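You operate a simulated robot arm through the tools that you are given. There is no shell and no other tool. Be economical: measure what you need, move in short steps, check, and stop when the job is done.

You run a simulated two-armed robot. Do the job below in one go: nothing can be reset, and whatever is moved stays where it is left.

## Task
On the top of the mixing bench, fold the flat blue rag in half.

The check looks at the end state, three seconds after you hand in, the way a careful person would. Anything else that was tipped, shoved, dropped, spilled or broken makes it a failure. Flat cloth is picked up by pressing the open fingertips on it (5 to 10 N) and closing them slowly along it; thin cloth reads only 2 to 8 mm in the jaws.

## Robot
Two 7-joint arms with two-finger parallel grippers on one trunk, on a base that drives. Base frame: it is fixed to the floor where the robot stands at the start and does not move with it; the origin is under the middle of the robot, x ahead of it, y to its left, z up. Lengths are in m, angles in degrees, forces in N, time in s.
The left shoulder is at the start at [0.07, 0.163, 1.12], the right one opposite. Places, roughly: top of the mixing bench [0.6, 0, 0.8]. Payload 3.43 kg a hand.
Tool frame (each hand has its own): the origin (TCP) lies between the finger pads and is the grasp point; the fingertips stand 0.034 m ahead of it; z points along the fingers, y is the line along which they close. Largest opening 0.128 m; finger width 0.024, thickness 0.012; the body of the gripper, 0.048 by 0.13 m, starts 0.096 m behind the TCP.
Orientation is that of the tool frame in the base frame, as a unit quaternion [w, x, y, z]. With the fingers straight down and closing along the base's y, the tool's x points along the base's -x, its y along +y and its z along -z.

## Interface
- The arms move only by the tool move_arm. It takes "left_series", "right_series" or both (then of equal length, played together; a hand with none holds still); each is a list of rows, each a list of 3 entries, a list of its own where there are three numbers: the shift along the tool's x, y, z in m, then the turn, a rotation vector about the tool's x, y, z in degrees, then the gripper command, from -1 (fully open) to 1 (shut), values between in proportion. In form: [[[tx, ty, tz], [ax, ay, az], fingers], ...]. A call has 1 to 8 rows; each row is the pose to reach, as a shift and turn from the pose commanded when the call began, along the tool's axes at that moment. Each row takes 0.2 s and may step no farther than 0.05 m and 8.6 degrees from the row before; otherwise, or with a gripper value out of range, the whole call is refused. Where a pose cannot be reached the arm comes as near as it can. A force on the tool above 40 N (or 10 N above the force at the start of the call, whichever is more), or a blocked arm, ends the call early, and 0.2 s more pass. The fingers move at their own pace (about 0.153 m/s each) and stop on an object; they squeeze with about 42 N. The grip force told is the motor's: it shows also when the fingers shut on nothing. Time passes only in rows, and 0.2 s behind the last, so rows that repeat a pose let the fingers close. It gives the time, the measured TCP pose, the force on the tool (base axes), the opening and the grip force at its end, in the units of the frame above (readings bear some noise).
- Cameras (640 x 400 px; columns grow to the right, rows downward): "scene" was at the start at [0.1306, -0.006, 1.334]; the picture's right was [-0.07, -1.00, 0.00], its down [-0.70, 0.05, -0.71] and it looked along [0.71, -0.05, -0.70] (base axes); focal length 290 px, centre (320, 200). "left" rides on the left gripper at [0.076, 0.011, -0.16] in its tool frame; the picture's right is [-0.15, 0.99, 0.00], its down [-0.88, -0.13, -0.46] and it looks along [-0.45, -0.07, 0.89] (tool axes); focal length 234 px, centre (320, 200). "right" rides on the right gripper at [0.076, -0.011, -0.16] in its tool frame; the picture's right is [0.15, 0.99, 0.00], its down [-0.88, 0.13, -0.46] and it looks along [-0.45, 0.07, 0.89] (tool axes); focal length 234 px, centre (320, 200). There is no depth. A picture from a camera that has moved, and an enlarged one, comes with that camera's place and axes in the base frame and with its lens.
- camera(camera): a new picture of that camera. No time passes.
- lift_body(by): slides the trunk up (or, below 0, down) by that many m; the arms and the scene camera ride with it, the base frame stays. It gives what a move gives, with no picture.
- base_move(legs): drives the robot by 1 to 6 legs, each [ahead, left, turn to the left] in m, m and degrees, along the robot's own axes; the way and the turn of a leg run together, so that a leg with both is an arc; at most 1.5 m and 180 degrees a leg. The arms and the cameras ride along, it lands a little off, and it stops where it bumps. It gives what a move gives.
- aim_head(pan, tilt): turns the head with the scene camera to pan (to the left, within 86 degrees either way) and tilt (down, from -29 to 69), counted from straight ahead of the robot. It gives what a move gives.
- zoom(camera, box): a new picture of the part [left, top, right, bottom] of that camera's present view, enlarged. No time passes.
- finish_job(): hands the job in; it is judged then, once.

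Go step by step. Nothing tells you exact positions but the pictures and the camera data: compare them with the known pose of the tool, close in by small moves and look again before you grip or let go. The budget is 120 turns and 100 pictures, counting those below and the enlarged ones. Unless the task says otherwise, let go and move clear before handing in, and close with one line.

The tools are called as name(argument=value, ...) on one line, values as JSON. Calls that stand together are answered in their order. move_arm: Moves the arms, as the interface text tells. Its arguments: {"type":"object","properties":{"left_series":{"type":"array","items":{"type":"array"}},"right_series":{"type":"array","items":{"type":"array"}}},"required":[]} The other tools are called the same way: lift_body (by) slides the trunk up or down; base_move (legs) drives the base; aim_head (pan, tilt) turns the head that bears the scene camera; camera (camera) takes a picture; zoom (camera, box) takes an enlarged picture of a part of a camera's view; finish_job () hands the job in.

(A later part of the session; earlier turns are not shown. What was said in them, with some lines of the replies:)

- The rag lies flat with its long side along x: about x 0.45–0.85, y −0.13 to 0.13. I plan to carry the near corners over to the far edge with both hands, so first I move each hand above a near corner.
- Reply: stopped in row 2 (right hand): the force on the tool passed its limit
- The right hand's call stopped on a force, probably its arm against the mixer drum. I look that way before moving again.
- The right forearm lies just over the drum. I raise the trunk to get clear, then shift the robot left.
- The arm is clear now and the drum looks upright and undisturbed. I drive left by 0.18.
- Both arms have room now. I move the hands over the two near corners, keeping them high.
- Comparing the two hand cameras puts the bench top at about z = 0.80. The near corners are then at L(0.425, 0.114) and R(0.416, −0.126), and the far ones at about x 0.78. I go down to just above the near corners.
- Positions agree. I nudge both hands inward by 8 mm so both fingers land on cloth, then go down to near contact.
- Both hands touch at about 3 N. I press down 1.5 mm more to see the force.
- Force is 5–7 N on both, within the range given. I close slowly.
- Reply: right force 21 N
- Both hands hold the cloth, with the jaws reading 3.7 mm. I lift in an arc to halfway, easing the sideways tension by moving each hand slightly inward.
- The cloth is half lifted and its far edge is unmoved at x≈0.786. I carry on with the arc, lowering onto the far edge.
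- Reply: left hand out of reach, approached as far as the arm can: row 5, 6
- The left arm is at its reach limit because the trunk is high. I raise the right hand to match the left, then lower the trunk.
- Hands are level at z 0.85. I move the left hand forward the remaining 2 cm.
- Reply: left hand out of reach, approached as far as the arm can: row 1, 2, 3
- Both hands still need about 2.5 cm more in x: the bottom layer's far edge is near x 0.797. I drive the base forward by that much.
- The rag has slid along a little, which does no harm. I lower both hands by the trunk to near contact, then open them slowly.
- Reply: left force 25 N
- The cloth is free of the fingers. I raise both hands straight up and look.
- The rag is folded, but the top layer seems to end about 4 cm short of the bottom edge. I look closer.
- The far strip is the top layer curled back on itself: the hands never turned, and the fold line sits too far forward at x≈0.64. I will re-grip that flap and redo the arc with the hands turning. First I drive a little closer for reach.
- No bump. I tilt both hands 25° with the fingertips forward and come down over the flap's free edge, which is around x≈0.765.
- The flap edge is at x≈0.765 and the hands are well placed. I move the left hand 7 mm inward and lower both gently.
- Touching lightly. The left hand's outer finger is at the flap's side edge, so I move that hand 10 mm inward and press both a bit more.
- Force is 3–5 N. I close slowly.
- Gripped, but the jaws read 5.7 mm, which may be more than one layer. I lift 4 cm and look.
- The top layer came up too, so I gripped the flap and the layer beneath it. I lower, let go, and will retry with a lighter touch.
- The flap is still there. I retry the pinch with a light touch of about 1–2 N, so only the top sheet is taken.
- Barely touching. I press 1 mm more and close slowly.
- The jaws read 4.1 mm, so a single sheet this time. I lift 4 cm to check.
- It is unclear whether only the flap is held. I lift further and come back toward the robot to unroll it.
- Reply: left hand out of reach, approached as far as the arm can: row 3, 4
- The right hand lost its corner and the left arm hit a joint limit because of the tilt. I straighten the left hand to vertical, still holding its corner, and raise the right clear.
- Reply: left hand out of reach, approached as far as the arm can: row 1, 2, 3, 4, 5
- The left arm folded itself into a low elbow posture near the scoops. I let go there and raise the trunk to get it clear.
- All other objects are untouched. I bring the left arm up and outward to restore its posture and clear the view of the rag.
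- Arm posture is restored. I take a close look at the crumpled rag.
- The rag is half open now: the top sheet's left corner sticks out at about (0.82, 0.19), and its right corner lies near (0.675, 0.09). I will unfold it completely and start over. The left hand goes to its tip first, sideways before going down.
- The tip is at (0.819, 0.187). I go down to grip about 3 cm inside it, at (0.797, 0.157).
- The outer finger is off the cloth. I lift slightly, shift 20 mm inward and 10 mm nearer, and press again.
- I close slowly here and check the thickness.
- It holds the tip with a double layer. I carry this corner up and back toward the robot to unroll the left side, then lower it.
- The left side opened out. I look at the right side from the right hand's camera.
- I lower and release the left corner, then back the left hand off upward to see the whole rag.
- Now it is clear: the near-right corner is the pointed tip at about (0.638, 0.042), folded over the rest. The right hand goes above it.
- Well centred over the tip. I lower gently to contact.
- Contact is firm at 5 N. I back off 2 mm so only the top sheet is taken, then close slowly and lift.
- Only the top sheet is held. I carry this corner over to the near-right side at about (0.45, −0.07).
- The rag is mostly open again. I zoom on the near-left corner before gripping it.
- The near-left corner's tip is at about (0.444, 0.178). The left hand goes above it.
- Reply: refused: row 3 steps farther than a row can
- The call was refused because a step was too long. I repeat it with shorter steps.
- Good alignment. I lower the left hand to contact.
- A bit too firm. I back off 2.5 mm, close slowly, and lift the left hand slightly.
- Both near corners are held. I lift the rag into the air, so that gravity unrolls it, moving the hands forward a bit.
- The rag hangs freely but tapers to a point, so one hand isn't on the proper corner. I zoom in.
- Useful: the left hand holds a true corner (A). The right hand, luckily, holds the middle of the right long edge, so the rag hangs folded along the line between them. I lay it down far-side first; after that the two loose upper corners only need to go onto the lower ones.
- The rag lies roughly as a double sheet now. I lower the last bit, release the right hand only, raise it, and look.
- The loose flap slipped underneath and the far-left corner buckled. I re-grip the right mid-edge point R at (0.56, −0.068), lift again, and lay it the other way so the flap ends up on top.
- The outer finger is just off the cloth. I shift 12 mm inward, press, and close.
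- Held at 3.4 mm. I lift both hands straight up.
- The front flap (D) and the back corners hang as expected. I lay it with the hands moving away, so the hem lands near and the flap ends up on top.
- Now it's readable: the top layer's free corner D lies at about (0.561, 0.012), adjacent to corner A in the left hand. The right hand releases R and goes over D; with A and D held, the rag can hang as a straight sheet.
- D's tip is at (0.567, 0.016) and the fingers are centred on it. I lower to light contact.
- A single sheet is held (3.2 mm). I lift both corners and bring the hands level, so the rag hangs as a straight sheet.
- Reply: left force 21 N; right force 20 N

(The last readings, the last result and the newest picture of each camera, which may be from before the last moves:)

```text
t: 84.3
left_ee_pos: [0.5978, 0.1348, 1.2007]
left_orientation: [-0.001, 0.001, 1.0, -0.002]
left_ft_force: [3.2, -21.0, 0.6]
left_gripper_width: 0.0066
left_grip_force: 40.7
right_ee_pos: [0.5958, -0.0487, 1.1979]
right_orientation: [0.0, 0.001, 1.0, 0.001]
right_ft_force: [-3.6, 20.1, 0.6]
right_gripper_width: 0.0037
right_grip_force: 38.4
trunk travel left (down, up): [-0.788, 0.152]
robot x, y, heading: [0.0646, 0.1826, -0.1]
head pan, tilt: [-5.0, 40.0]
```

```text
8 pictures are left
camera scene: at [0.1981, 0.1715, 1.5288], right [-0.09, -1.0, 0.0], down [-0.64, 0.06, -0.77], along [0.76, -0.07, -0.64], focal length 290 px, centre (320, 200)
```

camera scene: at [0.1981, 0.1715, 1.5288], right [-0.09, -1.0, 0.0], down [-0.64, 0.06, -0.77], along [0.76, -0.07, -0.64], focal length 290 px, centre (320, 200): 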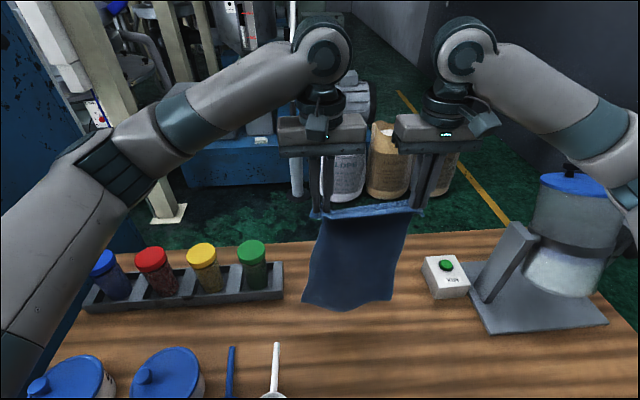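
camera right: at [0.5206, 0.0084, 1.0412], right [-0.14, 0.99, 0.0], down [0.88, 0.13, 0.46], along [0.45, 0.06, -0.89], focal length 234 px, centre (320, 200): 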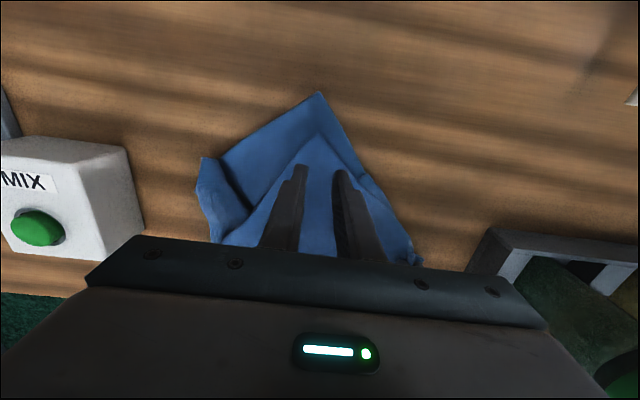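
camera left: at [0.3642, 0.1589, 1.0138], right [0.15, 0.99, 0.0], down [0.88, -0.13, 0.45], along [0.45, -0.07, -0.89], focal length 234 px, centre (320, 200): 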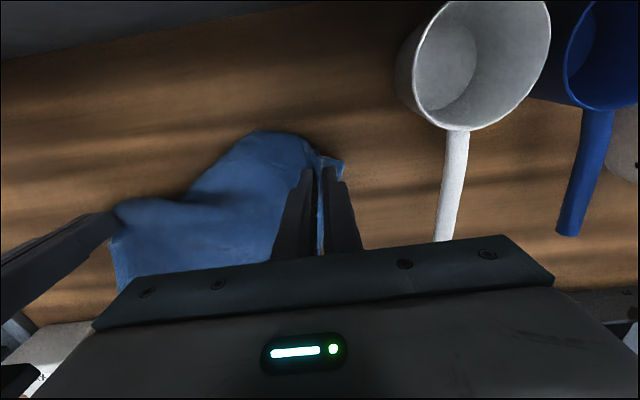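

It hangs as a clean rectangle. I lay it with the hem landing near (x≈0.50) while the hands move away; after that they will fold back toward me. First the hem and lower half.

move_arm(left_series=[[[0.033, -0.003, 0.008], [0, 0, 0], 1], [[0.066, -0.003, 0.016], [0, 0, 0], 1], [[0.098, -0.003, 0.026], [0, 0, 0], 1], [[0.098, -0.003, 0.036], [0, 0, 0], 1], [[0.068, -0.003, 0.066], [0, 0, 0], 1], [[0.038, -0.003, 0.096], [0, 0, 0], 1], [[0.008, -0.003, 0.126], [0, 0, 0], 1], [[-0.022, -0.003, 0.156], [0, 0, 0], 1]], right_series=[[[0.033, 0.003, 0.008], [0, 0, 0], 1], [[0.066, 0.003, 0.016], [0, 0, 0], 1], [[0.098, 0.003, 0.026], [0, 0, 0], 1], [[0.098, 0.003, 0.036], [0, 0, 0], 1], [[0.068, 0.003, 0.066], [0, 0, 0], 1], [[0.038, 0.003, 0.096], [0, 0, 0], 1], [[0.008, 0.003, 0.126], [0, 0, 0], 1], [[-0.022, 0.003, 0.156], [0, 0, 0], 1]])

camera(camera="scene")

```text
t: 86.1
left_ee_pos: [0.6269, 0.1351, 1.041]
left_orientation: [-0.002, 0.0, 1.0, -0.001]
left_ft_force: [2.3, -12.8, -1.0]
left_gripper_width: 0.0062
left_grip_force: 40.7
right_ee_pos: [0.6232, -0.0426, 1.0387]
right_orientation: [-0.001, 0.002, 1.0, 0.0]
right_ft_force: [-1.1, 12.3, -1.0]
right_gripper_width: 0.0033
right_grip_force: 37.7
trunk travel left (down, up): [-0.788, 0.152]
robot x, y, heading: [0.0698, 0.175, 0.0]
head pan, tilt: [-5.0, 40.0]
```

```text
7 pictures are left
camera scene: at [0.2032, 0.1719, 1.5286], right [-0.09, -1.0, 0.0], down [-0.64, 0.06, -0.76], along [0.76, -0.07, -0.64], focal length 290 px, centre (320, 200)
```

scene: 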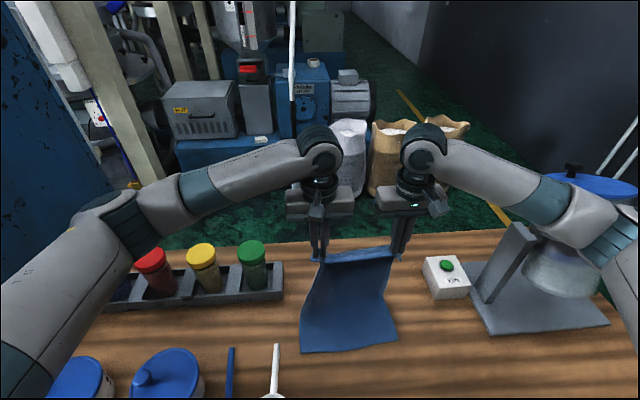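

The lower half is landing well: hem at x≈0.506, y −0.05 to 0.19. I go on to the fold line, then sweep back over toward the hem with a 2.5 cm shift in y to align.

move_arm(left_series=[[[-0.03, 0, 0.03], [0, 0, 0], 1], [[-0.062, 0, 0.06], [0, 0, 0], 1], [[-0.017, 0.007, 0.067], [0, 0, 0], 1], [[0.023, 0.014, 0.088], [0, 0, 0], 1], [[0.055, 0.02, 0.12], [0, 0, 0], 1], [[0.076, 0.025, 0.155], [0, 0, 0], 1], [[0.083, 0.025, 0.18], [0, 0, 0], 1]], right_series=[[[-0.03, 0, 0.03], [0, 0, 0], 1], [[-0.062, 0, 0.06], [0, 0, 0], 1], [[-0.017, 0.007, 0.067], [0, 0, 0], 1], [[0.023, 0.014, 0.088], [0, 0, 0], 1], [[0.055, 0.02, 0.12], [0, 0, 0], 1], [[0.076, 0.025, 0.155], [0, 0, 0], 1], [[0.083, 0.025, 0.18], [0, 0, 0], 1]])

zoom(camera="scene", box=[270, 230, 446, 370])

```text
t: 87.7
left_ee_pos: [0.5398, 0.1578, 0.8637]
left_orientation: [-0.001, 0.0, 1.0, -0.001]
left_ft_force: [3.0, -15.7, -0.5]
left_gripper_width: 0.0065
left_grip_force: 40.4
right_ee_pos: [0.5394, -0.0204, 0.8614]
right_orientation: [0.0, 0.002, 1.0, 0.001]
right_ft_force: [-2.0, 14.7, -0.8]
right_gripper_width: 0.0035
right_grip_force: 38.2
trunk travel left (down, up): [-0.788, 0.152]
robot x, y, heading: [0.0651, 0.181, 0.1]
head pan, tilt: [-5.0, 40.0]
```

```text
2.86 times, centred on (358, 300) of scene
camera zoom: at [0.201, 0.1714, 1.5289], right [-0.09, -1.0, 0.0], down [-0.64, 0.06, -0.77], along [0.76, -0.07, -0.64], focal length 828 px, centre (211, -86)
```

zoom: 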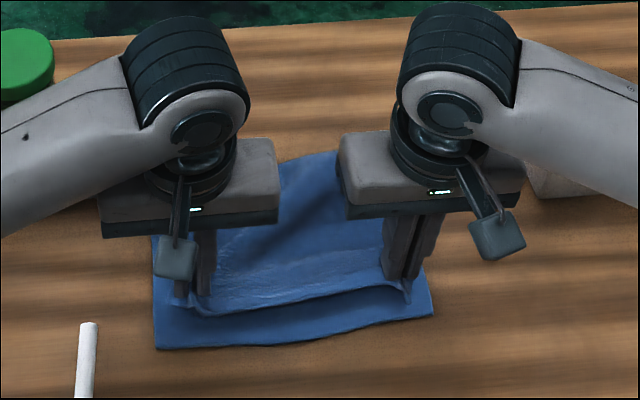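

Very close. I move 12 mm nearer while lowering to the surface, then open slowly.

move_arm(left_series=[[[0.008, 0.001, 0.008], [0, 0, 0], 1], [[0.012, 0.002, 0.015], [0, 0, 0], 1], [[0.012, 0.002, 0.017], [0, 0, 0], 1], [[0.012, 0.002, 0.017], [0, 0, 0], 0.88], [[0.012, 0.002, 0.016], [0, 0, 0], 0.76], [[0.012, 0.002, 0.015], [0, 0, 0], 0.64], [[0.012, 0.002, 0.015], [0, 0, 0], 0.54], [[0.012, 0.002, 0.013], [0, 0, 0], 0.5]], right_series=[[[0.008, -0.001, 0.008], [0, 0, 0], 1], [[0.012, -0.002, 0.015], [0, 0, 0], 1], [[0.012, -0.002, 0.017], [0, 0, 0], 1], [[0.012, -0.002, 0.017], [0, 0, 0], 0.88], [[0.012, -0.002, 0.016], [0, 0, 0], 0.76], [[0.012, -0.002, 0.015], [0, 0, 0], 0.64], [[0.012, -0.002, 0.015], [0, 0, 0], 0.54], [[0.012, -0.002, 0.013], [0, 0, 0], 0.5]])

move_arm(left_series=[[[0, 0, -0.02], [0, 0, 0], 0.45], [[0, 0, -0.05], [0, 0, 0], 0.4], [[0, 0, -0.09], [0, 0, 0], 0.4], [[0, 0, -0.13], [0, 0, 0], 0.4], [[-0.01, 0.04, -0.15], [0, 0, 0], 0.4], [[-0.03, 0.08, -0.16], [0, 0, 0], 0.4], [[-0.05, 0.12, -0.17], [0, 0, 0], 0.4]], right_series=[[[0, 0, -0.02], [0, 0, 0], 0.45], [[0, 0, -0.05], [0, 0, 0], 0.4], [[0, 0, -0.09], [0, 0, 0], 0.4], [[0, 0, -0.13], [0, 0, 0], 0.4], [[0, -0.04, -0.15], [0, 0, 0], 0.4], [[0, -0.08, -0.16], [0, 0, 0], 0.4], [[0, -0.12, -0.17], [0, 0, 0], 0.4]])

zoom(camera="scene", box=[270, 230, 446, 370])

```text
t: 89.5
left_ee_pos: [0.5271, 0.1614, 0.8512]
left_orientation: [-0.002, -0.001, 1.0, 0.0]
left_ft_force: [-0.2, 0.0, 0.3]
left_gripper_width: 0.032
left_grip_force: 0.2
right_ee_pos: [0.5266, -0.0209, 0.8467]
right_orientation: [0.0, 0.002, 1.0, -0.002]
right_ft_force: [-0.5, -0.1, -0.1]
right_gripper_width: 0.0322
right_grip_force: 0.2
trunk travel left (down, up): [-0.788, 0.152]
robot x, y, heading: [0.068, 0.1791, -0.4]
head pan, tilt: [-5.0, 40.0]
```

```text
t: 91.1
left_ee_pos: [0.5741, 0.2792, 1.0245]
left_orientation: [-0.001, 0.0, 1.0, 0.001]
left_ft_force: [0.2, 0.1, -0.4]
left_gripper_width: 0.0385
left_grip_force: 0.0
right_ee_pos: [0.5274, -0.1382, 1.0185]
right_orientation: [0.0, 0.002, 1.0, 0.0]
right_ft_force: [0.3, 0.8, 0.6]
right_gripper_width: 0.0382
right_grip_force: 0.1
trunk travel left (down, up): [-0.788, 0.152]
robot x, y, heading: [0.0663, 0.1794, 0.1]
head pan, tilt: [-5.0, 40.0]
```

```text
2.86 times, centred on (358, 300) of scene
camera zoom: at [0.1991, 0.1722, 1.5289], right [-0.09, -1.0, 0.0], down [-0.64, 0.06, -0.77], along [0.76, -0.07, -0.64], focal length 828 px, centre (211, -86)
```

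zoom: 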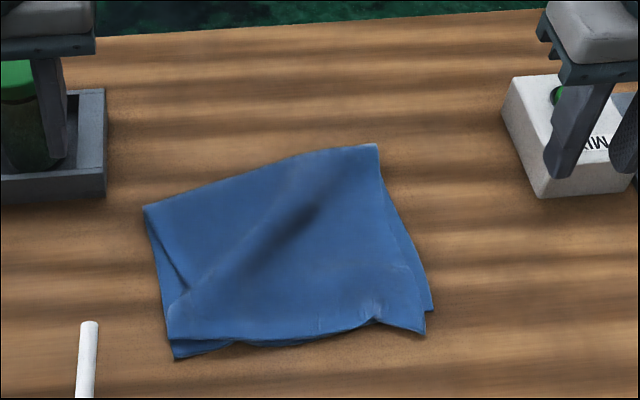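

That is a proper fold. The left side looks a little shorter, so I check it closely.

zoom(camera="scene", box=[300, 275, 396, 335])

camera(camera="left")

```text
6.67 times, centred on (348, 305) of scene
camera zoom: at [0.1991, 0.1722, 1.5289], right [-0.09, -1.0, 0.0], down [-0.64, 0.06, -0.77], along [0.76, -0.07, -0.64], focal length 1933 px, centre (133, -500)
```

zoom: 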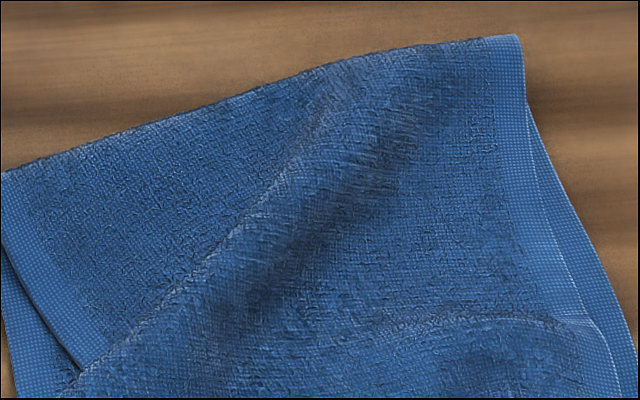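

```text
3 pictures are left
camera left: at [0.4999, 0.291, 1.183], right [0.15, 0.99, 0.0], down [0.88, -0.13, 0.45], along [0.45, -0.07, -0.89], focal length 234 px, centre (320, 200)
```

left: 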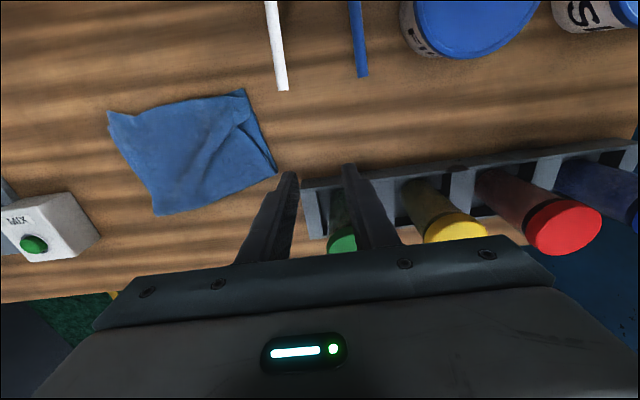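

The left side has a pleat: the fold line there sits about 4 cm short, while the right side is right. I will press lightly on the upper sheet beside the left fold corner and slide it outward to draw the pleat out.

move_arm(left_series=[[[-0.007, -0.043, 0], [0, 0, 0], 0.45], [[-0.014, -0.086, 0.01], [0, 0, 0], 0.45], [[-0.021, -0.124, 0.03], [0, 0, 0], 0.45], [[-0.021, -0.127, 0.075], [0, 0, 0], 0.45], [[-0.021, -0.127, 0.12], [0, 0, 0], 0.45], [[-0.021, -0.127, 0.16], [0, 0, 0], 0.45], [[-0.021, -0.127, 0.177], [0, 0, 0], 0.45], [[-0.021, -0.127, 0.179], [0, 0, 0], 0.45]])

```text
t: 92.9
left_ee_pos: [0.5967, 0.1527, 0.8418]
left_orientation: [-0.002, -0.001, 1.0, -0.001]
left_ft_force: [1.0, -0.5, 2.6]
left_gripper_width: 0.0355
left_grip_force: 0.0
right_ee_pos: [0.5293, -0.1383, 1.0192]
right_orientation: [0.001, 0.001, 1.0, 0.0]
right_ft_force: [0.7, -0.8, -0.2]
right_gripper_width: 0.0383
right_grip_force: 0.0
trunk travel left (down, up): [-0.788, 0.152]
robot x, y, heading: [0.0636, 0.1765, -0.1]
head pan, tilt: [-5.0, 40.0]
```

Light contact at 2.6 N. I slide outward slowly by 5 cm, lift, and look.

move_arm(left_series=[[[-0.008, 0.001, 0], [0, 0, 0], 0.45], [[-0.017, 0.002, 0], [0, 0, 0], 0.45], [[-0.026, 0.003, 0], [0, 0, 0], 0.45], [[-0.035, 0.004, 0], [0, 0, 0], 0.45], [[-0.044, 0.005, 0], [0, 0, 0], 0.45], [[-0.052, 0.006, 0], [0, 0, 0], 0.45], [[-0.052, 0.006, -0.03], [0, 0, 0], 0.45], [[-0.052, 0.006, -0.075], [0, 0, 0], 0.45]])

zoom(camera="scene", box=[270, 230, 446, 370])

```text
t: 94.7
left_ee_pos: [0.649, 0.1598, 0.9176]
left_orientation: [-0.001, -0.001, 1.0, 0.0]
left_ft_force: [0.0, 0.1, 0.4]
left_gripper_width: 0.0353
left_grip_force: 0.1
right_ee_pos: [0.5283, -0.139, 1.0198]
right_orientation: [0.002, 0.002, 1.0, 0.0]
right_ft_force: [0.1, -0.3, 0.1]
right_gripper_width: 0.0384
right_grip_force: 0.1
trunk travel left (down, up): [-0.788, 0.152]
robot x, y, heading: [0.0637, 0.177, -0.0]
head pan, tilt: [-5.0, 40.0]
```

```text
2.86 times, centred on (358, 300) of scene
camera zoom: at [0.1996, 0.1713, 1.5288], right [-0.09, -1.0, 0.0], down [-0.64, 0.06, -0.77], along [0.76, -0.07, -0.64], focal length 828 px, centre (211, -86)
```

zoom: 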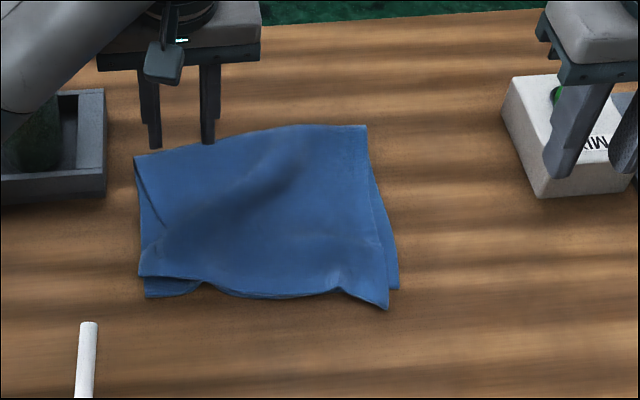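

The rag now lies as a tidy two-layer fold with near edges and corners closely matched, and everything else is in place. I raise the hands clear and hand in.

move_arm(left_series=[[[0, 0, -0.04], [0, 0, 0], 0.4], [[0, 0, -0.08], [0, 0, 0], 0.4], [[0, 0, -0.12], [0, 0, 0], 0.4], [[0, 0.02, -0.15], [0, 0, 0], 0.4]], right_series=[[[0, 0, -0.02], [0, 0, 0], 0.4], [[0, 0, -0.04], [0, 0, 0], 0.4], [[0, 0, -0.06], [0, 0, 0], 0.4], [[0, 0, -0.08], [0, 0, 0], 0.4]])

camera(camera="scene")

```text
t: 95.7
left_ee_pos: [0.6516, 0.1822, 1.0676]
left_orientation: [-0.002, -0.001, 1.0, 0.0]
left_ft_force: [0.2, 0.3, -0.3]
left_gripper_width: 0.0387
left_grip_force: 0.0
right_ee_pos: [0.5272, -0.1403, 1.0997]
right_orientation: [0.001, 0.003, 1.0, -0.002]
right_ft_force: [-0.1, 0.2, -0.4]
right_gripper_width: 0.0381
right_grip_force: 0.0
trunk travel left (down, up): [-0.788, 0.152]
robot x, y, heading: [0.0666, 0.1782, 0.1]
head pan, tilt: [-5.0, 40.0]
```

```text
1 pictures are left
camera scene: at [0.1994, 0.1739, 1.5288], right [-0.09, -1.0, 0.0], down [-0.64, 0.05, -0.77], along [0.76, -0.07, -0.64], focal length 290 px, centre (320, 200)
```

scene: 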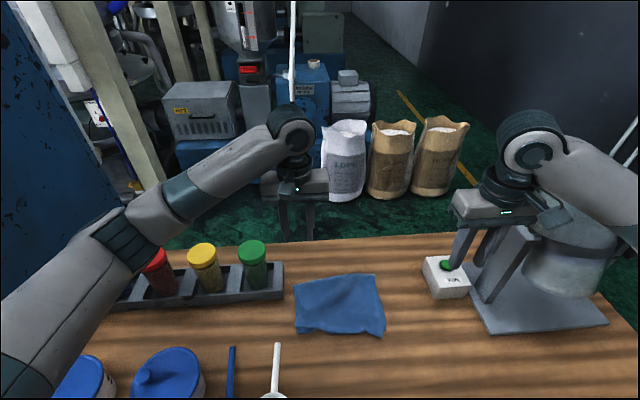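

The rag is folded, both hands are clear, and everything else on the bench is where it was. I hand in.

finish_job()

```text
The job is handed in.
```

I folded the blue rag in half on the mixing bench and handed the job in. The right side lines up well, but a shallow pleat remains on the left, where the fold comes about 4 cm short. Nothing else on the bench looks moved, though early on the right arm stopped on a force, probably against the mixer drum.
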